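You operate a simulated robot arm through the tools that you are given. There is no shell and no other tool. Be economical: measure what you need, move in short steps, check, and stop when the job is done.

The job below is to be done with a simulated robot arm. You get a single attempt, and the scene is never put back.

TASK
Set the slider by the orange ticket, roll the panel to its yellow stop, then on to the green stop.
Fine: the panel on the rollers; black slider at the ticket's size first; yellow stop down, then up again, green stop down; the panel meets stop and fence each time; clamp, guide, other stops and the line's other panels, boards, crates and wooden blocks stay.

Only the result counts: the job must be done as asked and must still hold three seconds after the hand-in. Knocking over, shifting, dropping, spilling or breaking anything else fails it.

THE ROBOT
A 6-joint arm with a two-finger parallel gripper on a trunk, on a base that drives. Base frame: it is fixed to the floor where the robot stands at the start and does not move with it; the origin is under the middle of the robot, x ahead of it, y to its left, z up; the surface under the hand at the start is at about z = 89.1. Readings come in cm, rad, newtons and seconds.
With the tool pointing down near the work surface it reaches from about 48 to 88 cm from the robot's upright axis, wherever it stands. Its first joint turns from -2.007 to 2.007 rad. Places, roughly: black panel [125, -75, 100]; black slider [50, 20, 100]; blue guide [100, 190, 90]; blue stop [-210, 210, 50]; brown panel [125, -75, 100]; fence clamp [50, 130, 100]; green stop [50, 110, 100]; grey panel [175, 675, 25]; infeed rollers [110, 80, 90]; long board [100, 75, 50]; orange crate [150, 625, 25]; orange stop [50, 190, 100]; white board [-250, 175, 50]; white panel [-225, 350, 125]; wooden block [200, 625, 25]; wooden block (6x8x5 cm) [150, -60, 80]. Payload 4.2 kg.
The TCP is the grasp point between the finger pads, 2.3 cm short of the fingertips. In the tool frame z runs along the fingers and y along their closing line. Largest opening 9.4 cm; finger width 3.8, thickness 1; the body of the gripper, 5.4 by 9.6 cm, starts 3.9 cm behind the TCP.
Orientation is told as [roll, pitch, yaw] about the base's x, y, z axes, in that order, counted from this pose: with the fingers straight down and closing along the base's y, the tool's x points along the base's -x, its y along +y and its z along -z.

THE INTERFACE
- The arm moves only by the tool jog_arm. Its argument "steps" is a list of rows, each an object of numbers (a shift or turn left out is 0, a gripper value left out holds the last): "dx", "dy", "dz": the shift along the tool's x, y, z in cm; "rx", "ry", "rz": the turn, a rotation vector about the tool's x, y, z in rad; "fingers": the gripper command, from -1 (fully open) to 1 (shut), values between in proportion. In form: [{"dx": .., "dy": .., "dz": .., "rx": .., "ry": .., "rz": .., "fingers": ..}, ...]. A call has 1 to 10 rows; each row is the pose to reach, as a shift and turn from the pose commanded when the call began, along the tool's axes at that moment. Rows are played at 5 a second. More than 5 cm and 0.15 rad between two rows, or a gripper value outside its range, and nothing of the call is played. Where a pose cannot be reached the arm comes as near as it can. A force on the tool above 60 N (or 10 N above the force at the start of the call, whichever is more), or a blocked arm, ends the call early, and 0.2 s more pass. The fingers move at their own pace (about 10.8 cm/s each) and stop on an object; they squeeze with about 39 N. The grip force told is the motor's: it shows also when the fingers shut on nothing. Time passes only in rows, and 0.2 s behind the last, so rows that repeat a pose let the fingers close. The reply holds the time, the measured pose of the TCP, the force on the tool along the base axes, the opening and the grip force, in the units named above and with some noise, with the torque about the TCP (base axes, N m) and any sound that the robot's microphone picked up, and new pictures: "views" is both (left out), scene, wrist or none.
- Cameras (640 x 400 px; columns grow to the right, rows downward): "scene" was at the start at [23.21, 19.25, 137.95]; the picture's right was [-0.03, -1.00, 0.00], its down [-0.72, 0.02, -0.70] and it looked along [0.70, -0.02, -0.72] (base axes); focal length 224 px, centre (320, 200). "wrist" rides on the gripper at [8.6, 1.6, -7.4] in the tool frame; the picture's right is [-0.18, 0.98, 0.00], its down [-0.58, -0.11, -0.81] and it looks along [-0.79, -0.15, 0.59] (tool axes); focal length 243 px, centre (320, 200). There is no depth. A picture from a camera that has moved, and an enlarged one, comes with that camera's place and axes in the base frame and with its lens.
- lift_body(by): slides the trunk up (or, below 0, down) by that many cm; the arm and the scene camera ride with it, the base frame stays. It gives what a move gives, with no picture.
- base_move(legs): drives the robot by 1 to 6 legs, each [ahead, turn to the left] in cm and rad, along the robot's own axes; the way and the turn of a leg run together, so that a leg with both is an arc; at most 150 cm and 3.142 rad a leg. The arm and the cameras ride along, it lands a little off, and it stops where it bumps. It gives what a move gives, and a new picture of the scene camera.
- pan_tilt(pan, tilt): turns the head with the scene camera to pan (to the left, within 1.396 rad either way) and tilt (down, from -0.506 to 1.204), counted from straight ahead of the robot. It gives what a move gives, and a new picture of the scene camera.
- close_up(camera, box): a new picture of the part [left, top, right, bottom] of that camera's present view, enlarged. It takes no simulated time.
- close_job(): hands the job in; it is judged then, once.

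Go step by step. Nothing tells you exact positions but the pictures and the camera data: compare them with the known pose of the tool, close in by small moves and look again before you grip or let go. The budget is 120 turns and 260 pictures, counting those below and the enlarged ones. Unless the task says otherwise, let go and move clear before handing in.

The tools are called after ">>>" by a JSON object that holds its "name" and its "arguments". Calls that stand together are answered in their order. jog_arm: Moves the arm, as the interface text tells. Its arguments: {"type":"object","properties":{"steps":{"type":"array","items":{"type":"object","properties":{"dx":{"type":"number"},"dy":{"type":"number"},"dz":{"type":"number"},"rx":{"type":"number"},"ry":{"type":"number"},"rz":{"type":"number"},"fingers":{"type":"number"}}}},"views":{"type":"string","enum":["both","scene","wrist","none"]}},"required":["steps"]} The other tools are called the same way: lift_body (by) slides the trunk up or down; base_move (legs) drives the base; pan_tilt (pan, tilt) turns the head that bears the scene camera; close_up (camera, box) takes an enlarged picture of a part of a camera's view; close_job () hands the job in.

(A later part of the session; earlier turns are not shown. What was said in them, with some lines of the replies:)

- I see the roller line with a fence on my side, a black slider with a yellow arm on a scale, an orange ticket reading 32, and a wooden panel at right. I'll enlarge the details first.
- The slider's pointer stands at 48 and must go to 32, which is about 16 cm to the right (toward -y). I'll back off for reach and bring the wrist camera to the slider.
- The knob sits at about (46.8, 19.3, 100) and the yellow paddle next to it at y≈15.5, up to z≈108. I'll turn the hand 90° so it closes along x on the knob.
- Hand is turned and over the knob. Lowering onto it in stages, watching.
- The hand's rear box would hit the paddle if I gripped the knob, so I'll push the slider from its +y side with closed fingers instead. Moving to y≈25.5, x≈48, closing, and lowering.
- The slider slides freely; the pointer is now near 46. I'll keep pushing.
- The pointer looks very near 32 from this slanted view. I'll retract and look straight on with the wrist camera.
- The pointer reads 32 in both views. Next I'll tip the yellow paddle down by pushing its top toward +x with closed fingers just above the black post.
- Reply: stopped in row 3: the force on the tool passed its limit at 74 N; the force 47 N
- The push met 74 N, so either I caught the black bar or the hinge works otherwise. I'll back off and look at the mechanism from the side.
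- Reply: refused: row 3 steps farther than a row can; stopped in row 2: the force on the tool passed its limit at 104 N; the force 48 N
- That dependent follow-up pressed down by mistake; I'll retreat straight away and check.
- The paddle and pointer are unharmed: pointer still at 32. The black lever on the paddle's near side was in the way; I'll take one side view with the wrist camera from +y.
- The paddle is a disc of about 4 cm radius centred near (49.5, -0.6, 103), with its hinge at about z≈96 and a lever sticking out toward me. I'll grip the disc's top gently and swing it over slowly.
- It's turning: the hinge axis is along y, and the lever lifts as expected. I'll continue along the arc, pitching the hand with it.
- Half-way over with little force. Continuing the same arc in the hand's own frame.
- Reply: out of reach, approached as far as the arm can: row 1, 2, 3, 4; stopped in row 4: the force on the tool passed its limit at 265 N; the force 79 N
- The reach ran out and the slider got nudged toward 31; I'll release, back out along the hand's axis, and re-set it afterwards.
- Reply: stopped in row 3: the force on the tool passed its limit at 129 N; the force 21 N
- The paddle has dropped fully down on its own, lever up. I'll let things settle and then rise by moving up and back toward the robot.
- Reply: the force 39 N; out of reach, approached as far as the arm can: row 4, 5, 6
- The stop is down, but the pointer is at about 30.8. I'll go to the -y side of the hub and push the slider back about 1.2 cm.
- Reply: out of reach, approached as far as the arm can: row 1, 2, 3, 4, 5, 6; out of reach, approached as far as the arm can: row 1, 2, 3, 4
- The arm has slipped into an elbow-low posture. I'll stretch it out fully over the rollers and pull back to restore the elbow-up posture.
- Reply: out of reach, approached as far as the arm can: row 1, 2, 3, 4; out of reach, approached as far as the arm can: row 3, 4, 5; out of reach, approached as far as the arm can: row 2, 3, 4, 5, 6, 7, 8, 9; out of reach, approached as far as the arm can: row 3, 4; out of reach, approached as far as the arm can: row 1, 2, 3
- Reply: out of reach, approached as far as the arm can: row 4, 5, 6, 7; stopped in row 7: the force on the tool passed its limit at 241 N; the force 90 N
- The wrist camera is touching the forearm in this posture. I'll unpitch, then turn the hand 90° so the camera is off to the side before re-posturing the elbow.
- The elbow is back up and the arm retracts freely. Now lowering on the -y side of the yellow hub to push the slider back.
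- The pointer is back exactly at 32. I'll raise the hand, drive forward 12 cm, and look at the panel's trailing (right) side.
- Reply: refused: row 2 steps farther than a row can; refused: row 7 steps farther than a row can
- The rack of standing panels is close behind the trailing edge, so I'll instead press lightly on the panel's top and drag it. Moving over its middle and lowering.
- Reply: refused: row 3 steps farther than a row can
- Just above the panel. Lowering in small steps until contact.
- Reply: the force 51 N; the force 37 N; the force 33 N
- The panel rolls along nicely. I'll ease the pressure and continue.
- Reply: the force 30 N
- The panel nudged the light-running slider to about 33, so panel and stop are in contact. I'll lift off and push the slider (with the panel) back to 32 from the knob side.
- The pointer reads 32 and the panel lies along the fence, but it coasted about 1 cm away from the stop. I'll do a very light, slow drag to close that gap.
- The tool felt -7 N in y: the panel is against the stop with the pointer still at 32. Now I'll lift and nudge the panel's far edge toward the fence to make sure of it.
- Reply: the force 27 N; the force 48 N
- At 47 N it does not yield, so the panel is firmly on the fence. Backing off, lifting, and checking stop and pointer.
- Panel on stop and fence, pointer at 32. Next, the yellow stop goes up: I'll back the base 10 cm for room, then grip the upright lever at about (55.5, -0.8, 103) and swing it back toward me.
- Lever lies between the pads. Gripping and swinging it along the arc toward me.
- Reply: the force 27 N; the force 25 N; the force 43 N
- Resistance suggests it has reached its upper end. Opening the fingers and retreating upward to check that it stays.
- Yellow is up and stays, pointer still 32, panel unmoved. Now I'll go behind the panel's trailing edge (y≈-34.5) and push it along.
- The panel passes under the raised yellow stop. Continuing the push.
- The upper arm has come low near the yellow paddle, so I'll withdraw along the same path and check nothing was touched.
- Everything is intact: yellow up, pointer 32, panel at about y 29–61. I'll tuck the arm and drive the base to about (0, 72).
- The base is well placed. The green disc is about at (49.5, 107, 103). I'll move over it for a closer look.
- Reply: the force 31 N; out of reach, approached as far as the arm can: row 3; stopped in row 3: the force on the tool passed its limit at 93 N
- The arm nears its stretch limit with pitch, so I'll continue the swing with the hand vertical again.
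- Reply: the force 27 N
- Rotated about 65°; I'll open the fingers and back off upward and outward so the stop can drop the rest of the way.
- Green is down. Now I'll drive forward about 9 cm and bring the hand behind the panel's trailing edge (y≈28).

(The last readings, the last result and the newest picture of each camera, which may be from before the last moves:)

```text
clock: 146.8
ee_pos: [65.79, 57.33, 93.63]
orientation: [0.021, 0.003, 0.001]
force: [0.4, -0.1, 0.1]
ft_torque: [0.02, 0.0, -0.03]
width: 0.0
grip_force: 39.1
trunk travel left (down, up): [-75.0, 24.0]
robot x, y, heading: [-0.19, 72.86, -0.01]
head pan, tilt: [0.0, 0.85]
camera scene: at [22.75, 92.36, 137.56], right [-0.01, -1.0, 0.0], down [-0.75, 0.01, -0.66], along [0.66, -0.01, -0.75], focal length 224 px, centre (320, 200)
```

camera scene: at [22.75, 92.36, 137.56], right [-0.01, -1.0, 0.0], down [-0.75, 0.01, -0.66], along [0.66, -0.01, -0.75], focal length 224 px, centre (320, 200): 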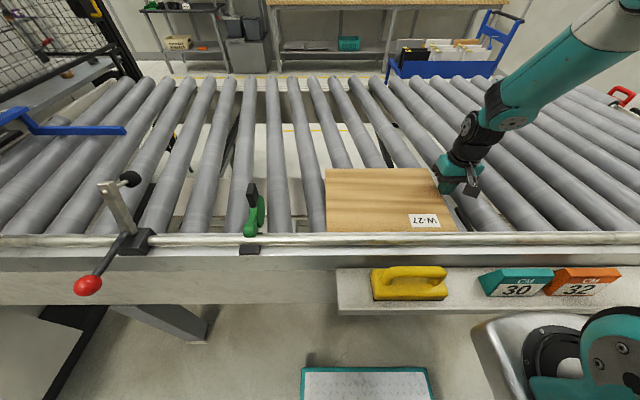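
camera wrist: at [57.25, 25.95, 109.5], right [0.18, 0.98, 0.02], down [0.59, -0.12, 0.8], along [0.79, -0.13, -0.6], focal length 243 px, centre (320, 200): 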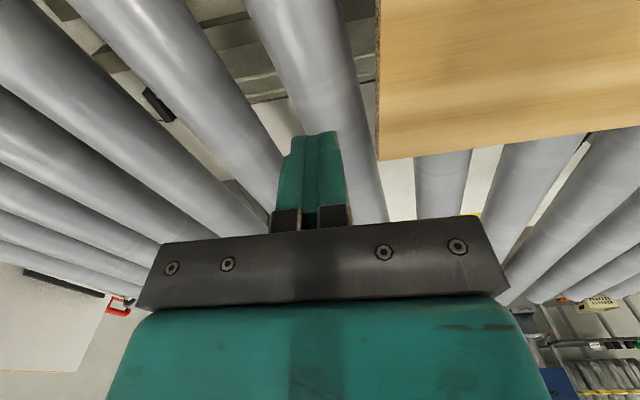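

>>> {"name": "jog_arm", "arguments": {"steps": [{"dz": 0.8}, {"dz": 0.85, "dy": 1.5}, {"dz": 0.9, "dy": 3}, {"dz": 0.9, "dy": 4.5}, {"dz": 0.95, "dy": 6}, {"dz": 1.0, "dy": 7.5}, {"dz": 1.0, "dy": 9}, {"dz": 1.0, "dy": 10}, {"dz": 1.0, "dy": 10.7}], "views": "scene"}}

>>> {"name": "close_up", "arguments": {"camera": "scene", "box": [200, 140, 440, 280]}}

```text
clock: 148.8
ee_pos: [65.89, 68.1, 92.91]
orientation: [0.019, 0.005, 0.003]
force: [-0.8, 0.8, 0.1]
ft_torque: [0.03, 0.03, -0.02]
width: 0.0
grip_force: 39.7
trunk travel left (down, up): [-75.0, 24.0]
robot x, y, heading: [-0.45, 73.15, -0.002]
head pan, tilt: [0.0, 0.85]
camera scene: at [22.75, 92.37, 137.56], right [-0.01, -1.0, 0.0], down [-0.75, 0.01, -0.66], along [0.66, -0.01, -0.75], focal length 224 px, centre (320, 200)
```

scene: 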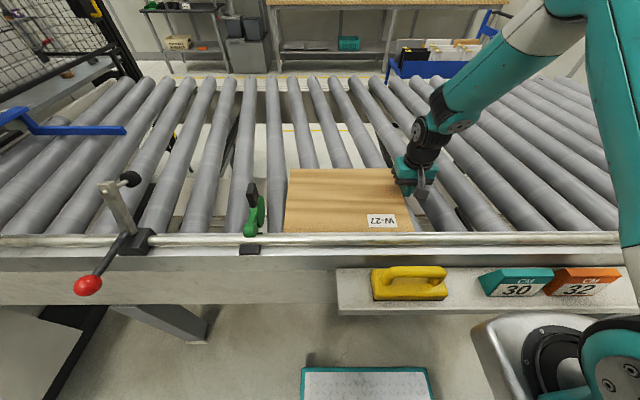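

```text
2.67 times, centred on (320, 210) of scene
camera zoom: at [22.75, 92.37, 137.56], right [-0.01, -1.0, 0.0], down [-0.75, 0.01, -0.66], along [0.66, -0.01, -0.75], focal length 596 px, centre (320, 173)
```

zoom: 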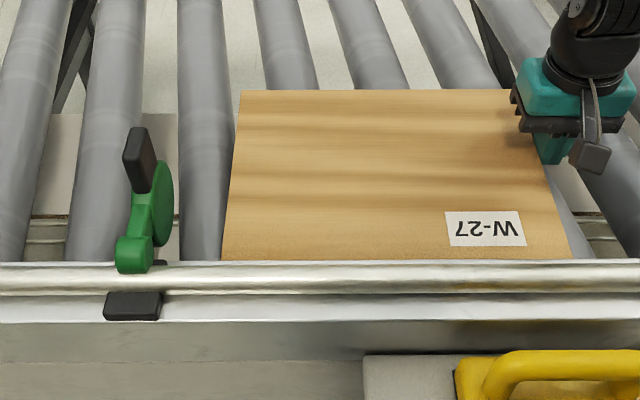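

>>> {"name": "jog_arm", "arguments": {"steps": [{"dy": 0.5}, {"dy": 1}, {"dy": 1.5}, {"dy": 2}, {"dy": 2.5}, {"dy": 2.9}, {"dy": 3.2}], "views": "none"}}

>>> {"name": "close_up", "arguments": {"camera": "scene", "box": [200, 140, 440, 280]}}

```text
clock: 150.4
ee_pos: [66.04, 71.4, 92.97]
orientation: [0.018, 0.003, 0.001]
force: [0.2, -2.1, -0.9]
ft_torque: [0.0, 0.03, 0.03]
width: 0.0
grip_force: 38.9
trunk travel left (down, up): [-75.0, 24.0]
robot x, y, heading: [-0.32, 73.0, -0.012]
head pan, tilt: [0.0, 0.85]
```

```text
2.67 times, centred on (320, 210) of scene
camera zoom: at [22.75, 92.37, 137.56], right [-0.01, -1.0, 0.0], down [-0.75, 0.01, -0.66], along [0.66, -0.01, -0.75], focal length 596 px, centre (320, 173)
```

zoom: 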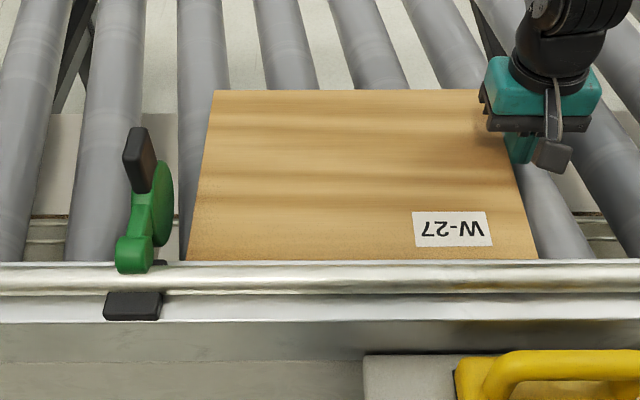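

>>> {"name": "jog_arm", "arguments": {"steps": [{"dy": 0.2}, {"dy": 0.4}, {"dy": 0.6}, {"dy": 0.8}, {"dy": 1.0}], "views": "none"}}

>>> {"name": "close_up", "arguments": {"camera": "scene", "box": [200, 140, 440, 280]}}

```text
clock: 151.6
ee_pos: [65.79, 72.38, 92.97]
orientation: [0.02, 0.005, 0.002]
force: [0.2, -0.4, -1.0]
ft_torque: [0.01, 0.01, -0.01]
width: 0.01
grip_force: 39.3
trunk travel left (down, up): [-75.0, 24.0]
robot x, y, heading: [-0.19, 73.42, -0.007]
head pan, tilt: [0.0, 0.85]
```

```text
2.67 times, centred on (320, 210) of scene
camera zoom: at [22.75, 92.37, 137.56], right [-0.01, -1.0, 0.0], down [-0.75, 0.01, -0.66], along [0.66, -0.01, -0.75], focal length 596 px, centre (320, 173)
```

zoom: 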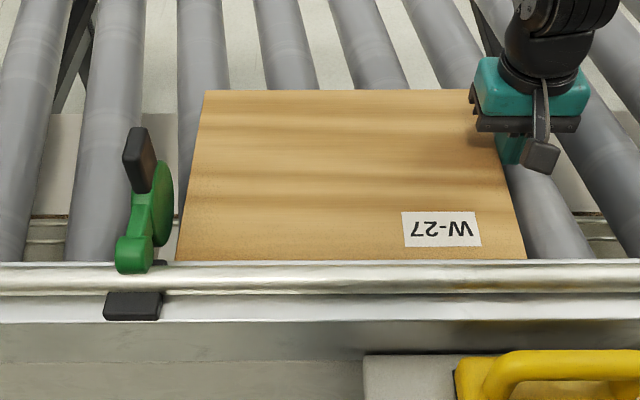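

>>> {"name": "jog_arm", "arguments": {"steps": [{"dy": 0.2}, {"dy": 0.4}, {"dy": 0.6}, {"dy": 0.8}, {"dy": 1.0}], "views": "none"}}

```text
clock: 152.8
ee_pos: [65.86, 73.46, 92.93]
orientation: [0.019, 0.006, 0.001]
force: [-0.2, -0.5, 0.1]
ft_torque: [-0.04, 0.01, -0.04]
width: 0.0
grip_force: 39.1
trunk travel left (down, up): [-75.0, 24.0]
robot x, y, heading: [-0.54, 73.16, -0.008]
head pan, tilt: [0.0, 0.85]
```

>>> {"name": "jog_arm", "arguments": {"steps": [{"dy": 0.2}, {"dy": 0.4}, {"dy": 0.6}], "views": "none"}}

>>> {"name": "close_up", "arguments": {"camera": "scene", "box": [200, 140, 440, 280]}}

```text
clock: 153.6
ee_pos: [65.88, 73.44, 93.02]
orientation: [0.016, 0.005, -0.005]
force: [1.9, -36.2, 8.3]
ft_torque: [-0.61, 0.03, 0.23]
width: 0.0
grip_force: 39.4
trunk travel left (down, up): [-75.0, 24.0]
robot x, y, heading: [-0.57, 72.91, -0.017]
head pan, tilt: [0.0, 0.85]
```

```text
2.67 times, centred on (320, 210) of scene
camera zoom: at [22.77, 92.15, 137.61], right [-0.01, -1.0, 0.0], down [-0.75, 0.01, -0.66], along [0.66, -0.01, -0.75], focal length 596 px, centre (320, 173)
```

zoom: 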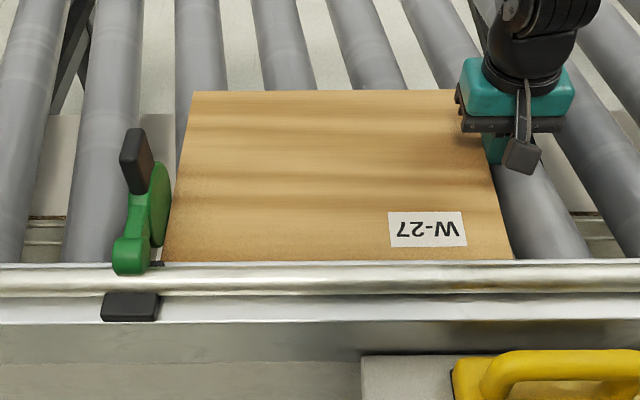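

The panel is firmly at the green stop (-36 N). Backing off and then nudging its far edge to the fence.

>>> {"name": "jog_arm", "arguments": {"steps": [{"dy": -0.5}, {"dy": -2}, {"dy": -3, "dz": -4}, {"dy": -3, "dz": -8.5}, {"dy": 0, "dz": -10, "dx": -3}, {"dy": 4, "dz": -10, "dx": -6}, {"dy": 8, "dz": -10, "dx": -9}, {"dy": 12, "dz": -10, "dx": -12}, {"dy": 16, "dz": -10, "dx": -14.5}], "views": "scene"}}

>>> {"name": "close_up", "arguments": {"camera": "scene", "box": [200, 140, 440, 280]}}

```text
clock: 155.6
ee_pos: [80.45, 89.77, 103.27]
orientation: [0.018, 0.006, 0.004]
force: [-0.8, 0.3, 1.4]
ft_torque: [0.04, 0.01, -0.01]
width: 0.03
grip_force: 38.9
trunk travel left (down, up): [-75.0, 24.0]
robot x, y, heading: [-0.81, 73.03, -0.01]
head pan, tilt: [0.0, 0.85]
camera scene: at [22.71, 92.32, 137.58], right [-0.01, -1.0, 0.0], down [-0.75, 0.01, -0.66], along [0.66, -0.01, -0.75], focal length 224 px, centre (320, 200)
```

scene: 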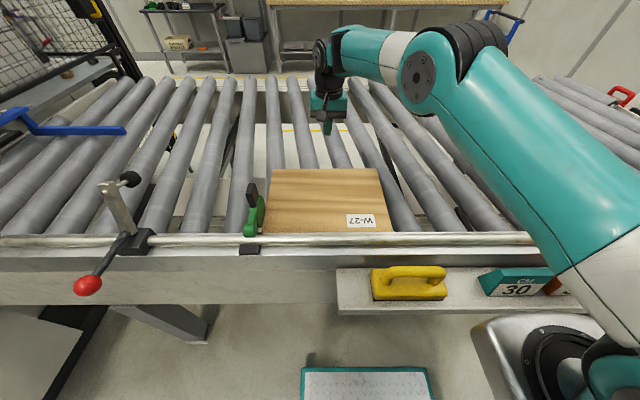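

```text
2.67 times, centred on (320, 210) of scene
camera zoom: at [22.71, 92.32, 137.58], right [-0.01, -1.0, 0.0], down [-0.75, 0.01, -0.66], along [0.66, -0.01, -0.75], focal length 596 px, centre (320, 173)
```

zoom: 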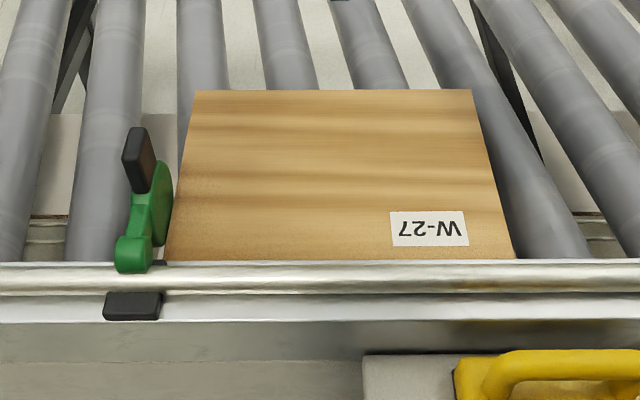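

>>> {"name": "jog_arm", "arguments": {"steps": [{"dz": 4}, {"dz": 8}, {"dz": 10.2}, {"dz": 10.2, "dx": 1}, {"dz": 10.2, "dx": 2}, {"dz": 10.2, "dx": 2.6}], "views": "wrist"}}

```text
clock: 157.0
ee_pos: [77.75, 90.07, 93.11]
orientation: [0.02, 0.006, 0.002]
force: [-0.1, -0.1, -0.8]
ft_torque: [0.03, 0.01, -0.03]
width: 0.02
grip_force: 38.8
trunk travel left (down, up): [-75.0, 24.0]
robot x, y, heading: [-0.34, 73.36, -0.013]
head pan, tilt: [0.0, 0.85]
camera wrist: at [69.09, 91.42, 100.54], right [0.18, 0.98, 0.02], down [0.59, -0.12, 0.8], along [0.79, -0.13, -0.6], focal length 243 px, centre (320, 200)
```

wrist: 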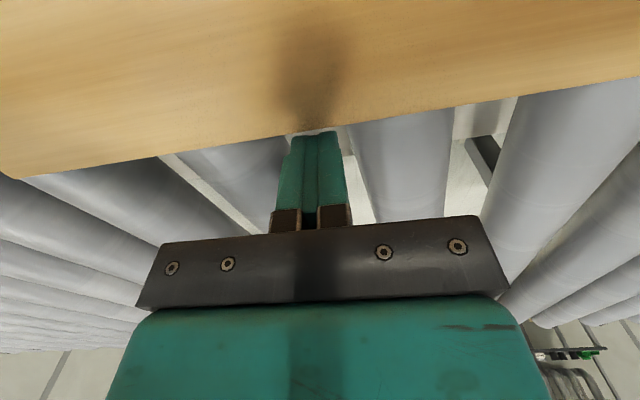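

>>> {"name": "jog_arm", "arguments": {"steps": [{"dx": 0.2}, {"dx": 0.4}, {"dx": 0.6}], "views": "none"}}

>>> {"name": "jog_arm", "arguments": {"steps": [{"dx": 0.2}, {"dx": 0.4}], "views": "none"}}

```text
clock: 157.8
ee_pos: [77.59, 89.81, 93.16]
orientation: [0.022, -0.003, -0.003]
force: [37.9, 2.7, 0.2]
ft_torque: [-0.1, -0.57, -0.04]
width: 0.0
grip_force: 39.2
trunk travel left (down, up): [-75.0, 24.0]
robot x, y, heading: [-0.36, 73.0, -0.011]
head pan, tilt: [0.0, 0.85]
```

```text
clock: 158.3
ee_pos: [77.47, 89.9, 93.15]
orientation: [0.027, -0.015, -0.005]
force: [13.2, 0.5, -4.1]
ft_torque: [0.17, -0.21, -0.03]
width: 0.0
grip_force: 38.6
trunk travel left (down, up): [-75.0, 24.0]
robot x, y, heading: [-0.4, 73.15, -0.006]
head pan, tilt: [0.0, 0.85]
stopped in row 2: the force on the tool passed its limit at 62 N (the readings are from after the stop); the commanded pose is now the measured one
```

Firmly on the fence, at the same place as before. I'll withdraw and do final checks.

>>> {"name": "jog_arm", "arguments": {"steps": [{"dx": -1}, {"dx": -2.5}, {"dx": -2.5, "dz": -4}, {"dx": -2.5, "dz": -9}, {"dx": -2.5, "dz": -13}, {"dx": 2, "dz": -15, "dy": -2}, {"dx": 6, "dz": -17, "dy": -4}, {"dx": 10, "dz": -19, "dy": -6}, {"dx": 14, "dz": -19, "dy": -8}, {"dx": 18, "dz": -19, "dy": -10}], "views": "scene"}}

>>> {"name": "close_up", "arguments": {"camera": "scene", "box": [200, 140, 440, 280]}}

>>> {"name": "pan_tilt", "arguments": {"pan": -0.9, "tilt": 0.6}}

```text
refused: row 6 steps farther than a row can; nothing moved
```

```text
2.67 times, centred on (320, 210) of scene
camera zoom: at [22.92, 92.36, 137.54], right [-0.01, -1.0, 0.0], down [-0.75, 0.01, -0.66], along [0.66, -0.01, -0.75], focal length 596 px, centre (320, 173)
```

zoom: 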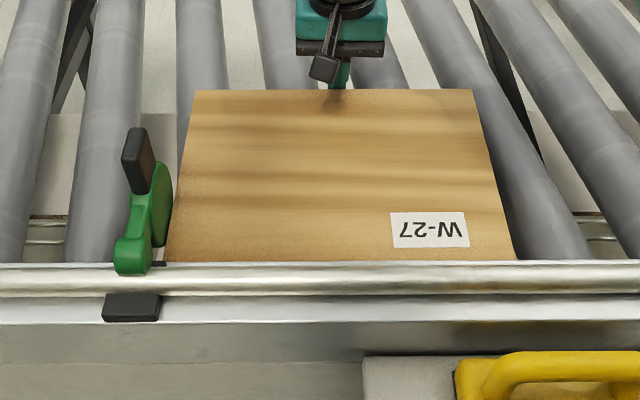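

```text
clock: 159.5
ee_pos: [77.53, 89.96, 93.31]
orientation: [0.029, -0.015, -0.005]
force: [27.5, -1.6, -2.7]
ft_torque: [0.0, -0.34, -0.01]
width: 0.02
grip_force: 38.9
trunk travel left (down, up): [-75.0, 24.0]
robot x, y, heading: [-0.38, 73.33, -0.009]
head pan, tilt: [-0.901, 0.6]
camera scene: at [20.56, 85.45, 139.63], right [-0.79, -0.61, 0.0], down [-0.35, 0.45, -0.82], along [0.51, -0.65, -0.57], focal length 224 px, centre (320, 200)
```

scene: 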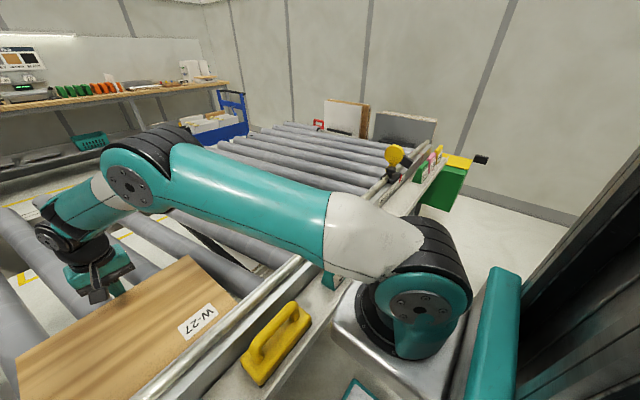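

>>> {"name": "jog_arm", "arguments": {"steps": [{"dx": -0.8}, {"dx": -2.3}, {"dx": -2.3, "dz": -4}, {"dx": -2.3, "dz": -8.5}, {"dx": -2.3, "dz": -12}, {"dx": 0.5, "dz": -15, "dy": -1}, {"dx": 4, "dz": -17, "dy": -3}, {"dx": 8, "dz": -18, "dy": -5}, {"dx": 12, "dz": -18, "dy": -7}, {"dx": 16, "dz": -18, "dy": -9}], "views": "scene"}}

>>> {"name": "close_up", "arguments": {"camera": "scene", "box": [320, 100, 480, 220]}}

>>> {"name": "pan_tilt", "arguments": {"pan": 0.0, "tilt": 0.85}}

>>> {"name": "close_up", "arguments": {"camera": "scene", "box": [200, 140, 440, 280]}}

```text
clock: 161.7
ee_pos: [61.0, 80.16, 110.61]
orientation: [0.026, -0.015, -0.003]
force: [-0.2, -0.2, -0.1]
ft_torque: [0.01, 0.02, -0.01]
width: 0.0
grip_force: 39.4
trunk travel left (down, up): [-75.0, 24.0]
robot x, y, heading: [-0.17, 72.86, -0.009]
head pan, tilt: [-0.901, 0.6]
camera scene: at [20.46, 85.47, 139.64], right [-0.79, -0.61, 0.0], down [-0.35, 0.45, -0.82], along [0.51, -0.65, -0.57], focal length 224 px, centre (320, 200)
```

scene: 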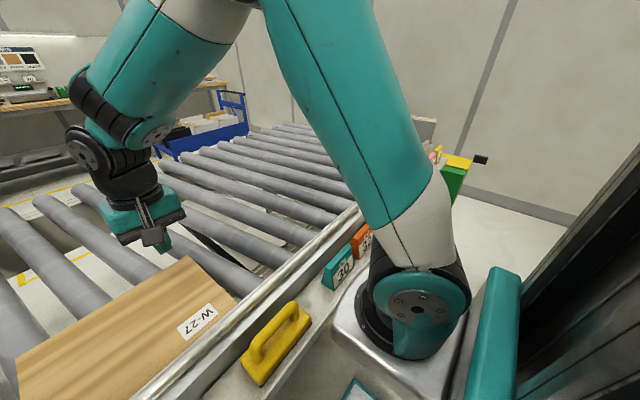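

```text
3.33 times, centred on (400, 160) of scene
camera zoom: at [20.46, 85.47, 139.64], right [-0.79, -0.61, 0.0], down [-0.35, 0.45, -0.82], along [0.51, -0.65, -0.57], focal length 745 px, centre (53, 333)
```

zoom: 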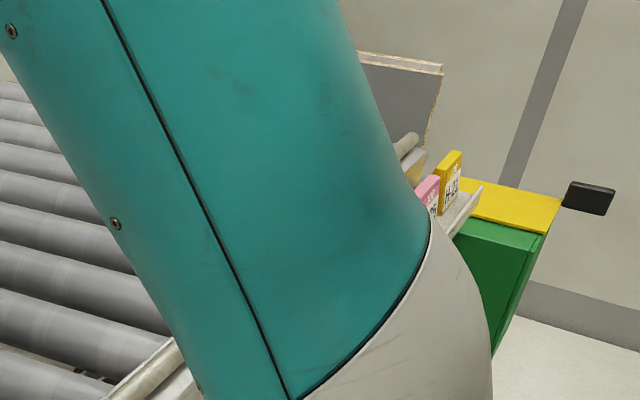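

```text
clock: 162.9
ee_pos: [61.07, 80.21, 110.63]
orientation: [0.03, -0.014, -0.004]
force: [0.7, -0.1, -0.2]
ft_torque: [0.01, -0.03, 0.03]
width: 0.0
grip_force: 39.0
trunk travel left (down, up): [-75.0, 24.0]
robot x, y, heading: [-0.23, 73.21, -0.009]
head pan, tilt: [0.0, 0.85]
camera scene: at [22.8, 92.34, 137.56], right [-0.01, -1.0, 0.0], down [-0.75, 0.01, -0.66], along [0.66, -0.01, -0.75], focal length 224 px, centre (320, 200)
```

scene: 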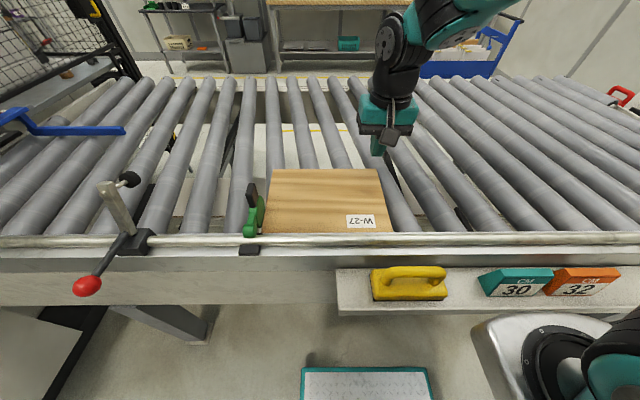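

```text
2.67 times, centred on (320, 210) of scene
camera zoom: at [22.8, 92.34, 137.56], right [-0.01, -1.0, 0.0], down [-0.75, 0.01, -0.66], along [0.66, -0.01, -0.75], focal length 596 px, centre (320, 173)
```

zoom: 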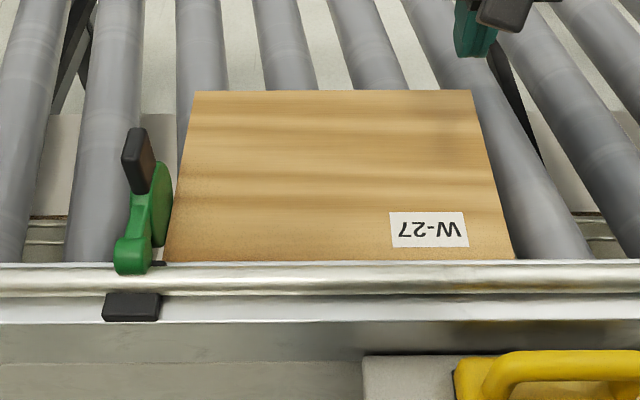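

A final gentle touch-up push at the trailing edge will make sure the panel rests against the green stop.

>>> {"name": "jog_arm", "arguments": {"steps": [{"dx": -2.5, "dy": -4}, {"dx": -4, "dy": -8}, {"dx": -4, "dy": -10}, {"dx": -4, "dy": -10, "dz": 4.5}, {"dx": -4, "dy": -10, "dz": 9}, {"dx": -4, "dy": -10, "dz": 13.5}, {"dx": -4, "dy": -10, "dz": 17.8}], "views": "none"}}

>>> {"name": "jog_arm", "arguments": {"steps": [{"dy": 0.6}, {"dy": 1.2}, {"dy": 1.6}, {"dy": 2.0}, {"dy": 2.3}, {"dy": 2.5}, {"dy": 2.7}, {"dy": 2.9}], "views": "none"}}

```text
clock: 164.5
ee_pos: [65.06, 70.8, 93.11]
orientation: [0.025, -0.015, -0.004]
force: [0.0, -0.4, -0.7]
ft_torque: [-0.01, -0.05, 0.02]
width: 0.01
grip_force: 39.0
trunk travel left (down, up): [-75.0, 24.0]
robot x, y, heading: [-0.79, 73.27, -0.011]
head pan, tilt: [0.0, 0.85]
```

```text
clock: 166.3
ee_pos: [65.38, 73.42, 93.0]
orientation: [0.024, -0.014, -0.008]
force: [-0.1, -27.0, 8.3]
ft_torque: [-0.47, 0.06, 0.34]
width: 0.01
grip_force: 38.7
trunk travel left (down, up): [-75.0, 24.0]
robot x, y, heading: [-0.19, 73.05, -0.013]
head pan, tilt: [0.0, 0.85]
```

>>> {"name": "jog_arm", "arguments": {"steps": [{"dy": -0.06}, {"dy": -0.12}, {"dy": -0.18}, {"dy": -0.24}, {"dy": -0.3}, {"dy": -0.36}, {"dy": -0.42}, {"dy": -0.48}, {"dy": -0.6}, {"dy": -0.9}], "views": "none"}}

>>> {"name": "jog_arm", "arguments": {"steps": [{"dy": -1.5}, {"dy": -2, "dz": -4}, {"dy": -2, "dz": -8.5}, {"dy": -2, "dz": -13}, {"dy": -2, "dz": -17}, {"dy": -2, "dz": -19, "dx": 4}, {"dy": -2, "dz": -19, "dx": 8}, {"dy": -2, "dz": -19, "dx": 11}]}}

>>> {"name": "close_up", "arguments": {"camera": "scene", "box": [200, 140, 440, 280]}}

>>> {"name": "pan_tilt", "arguments": {"pan": -1.2, "tilt": 0.45}}

```text
clock: 168.5
ee_pos: [65.15, 73.1, 92.85]
orientation: [0.027, -0.012, -0.004]
force: [0.0, 0.6, 0.8]
ft_torque: [0.0, 0.0, 0.02]
width: 0.02
grip_force: 38.6
trunk travel left (down, up): [-75.0, 24.0]
robot x, y, heading: [-0.36, 72.91, -0.004]
head pan, tilt: [0.0, 0.85]
```

```text
clock: 170.3
ee_pos: [53.83, 70.27, 111.67]
orientation: [0.027, -0.012, -0.006]
force: [-0.3, 0.2, -0.9]
ft_torque: [0.0, 0.04, 0.03]
width: 0.01
grip_force: 39.7
trunk travel left (down, up): [-75.0, 24.0]
robot x, y, heading: [-0.09, 72.89, -0.007]
head pan, tilt: [0.0, 0.85]
camera scene: at [22.85, 92.32, 137.55], right [-0.01, -1.0, 0.0], down [-0.75, 0.01, -0.66], along [0.66, -0.01, -0.75], focal length 224 px, centre (320, 200)
camera wrist: at [45.06, 71.76, 119.01], right [0.19, 0.98, 0.03], down [0.57, -0.13, 0.81], along [0.8, -0.14, -0.58], focal length 243 px, centre (320, 200)
```

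scene: 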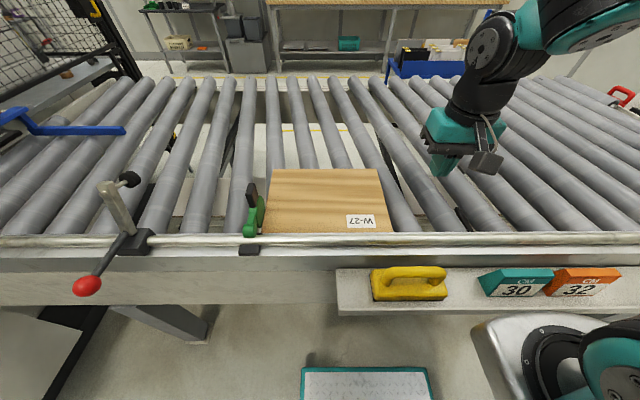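
wrist: 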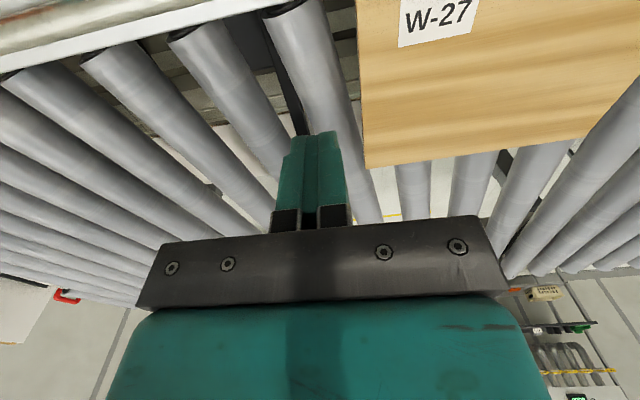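

```text
2.67 times, centred on (320, 210) of scene
camera zoom: at [22.85, 92.32, 137.55], right [-0.01, -1.0, 0.0], down [-0.75, 0.01, -0.66], along [0.66, -0.01, -0.75], focal length 596 px, centre (320, 173)
```

zoom: 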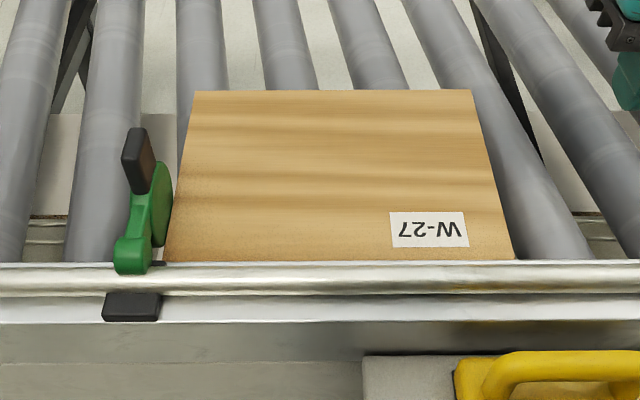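

```text
clock: 171.7
ee_pos: [53.96, 70.44, 111.69]
orientation: [0.028, -0.013, -0.004]
force: [-0.3, 0.3, -0.1]
ft_torque: [0.02, -0.02, -0.06]
width: 0.02
grip_force: 39.0
trunk travel left (down, up): [-75.0, 24.0]
robot x, y, heading: [-0.22, 72.96, -0.015]
head pan, tilt: [-1.201, 0.45]
camera scene: at [18.24, 83.79, 141.0], right [-0.94, -0.35, 0.0], down [-0.15, 0.41, -0.9], along [0.32, -0.84, -0.44], focal length 224 px, centre (320, 200)
```

scene: 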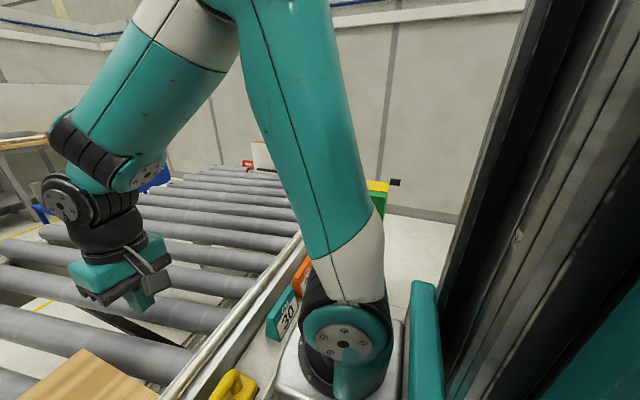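

The panel rests on the green stop and the fence, and the yellow stop was up with its slider at 32 when last seen. The hand is clear and nothing else was shifted in the views I have, so I'm handing in.

>>> {"name": "close_job", "arguments": {}}

```text
The job is handed in.
```

The job is handed in: the slider was set to 32 and the panel rolled to the yellow stop and then the green. It ended against the green stop and the fence.

- **Slider:** it slipped twice. Swinging the yellow stop down moved it to about 31, and the panel pushing on the stop moved it to about 33. I reset it to 32 both times, and it read 32 with the panel at the yellow stop.
- **Yellow stop:** it was up with the slider at 32 after the panel passed. A later view still showed it up, but the arm hid it in the last check.
- **Forces:** the hand briefly pressed harder than intended on the yellow stop while swinging it (up to about 265 N at the sensor). The stop still swung freely afterwards and showed no visible damage.
- **Other items:** I saw nothing else shifted or knocked over in the views I had.
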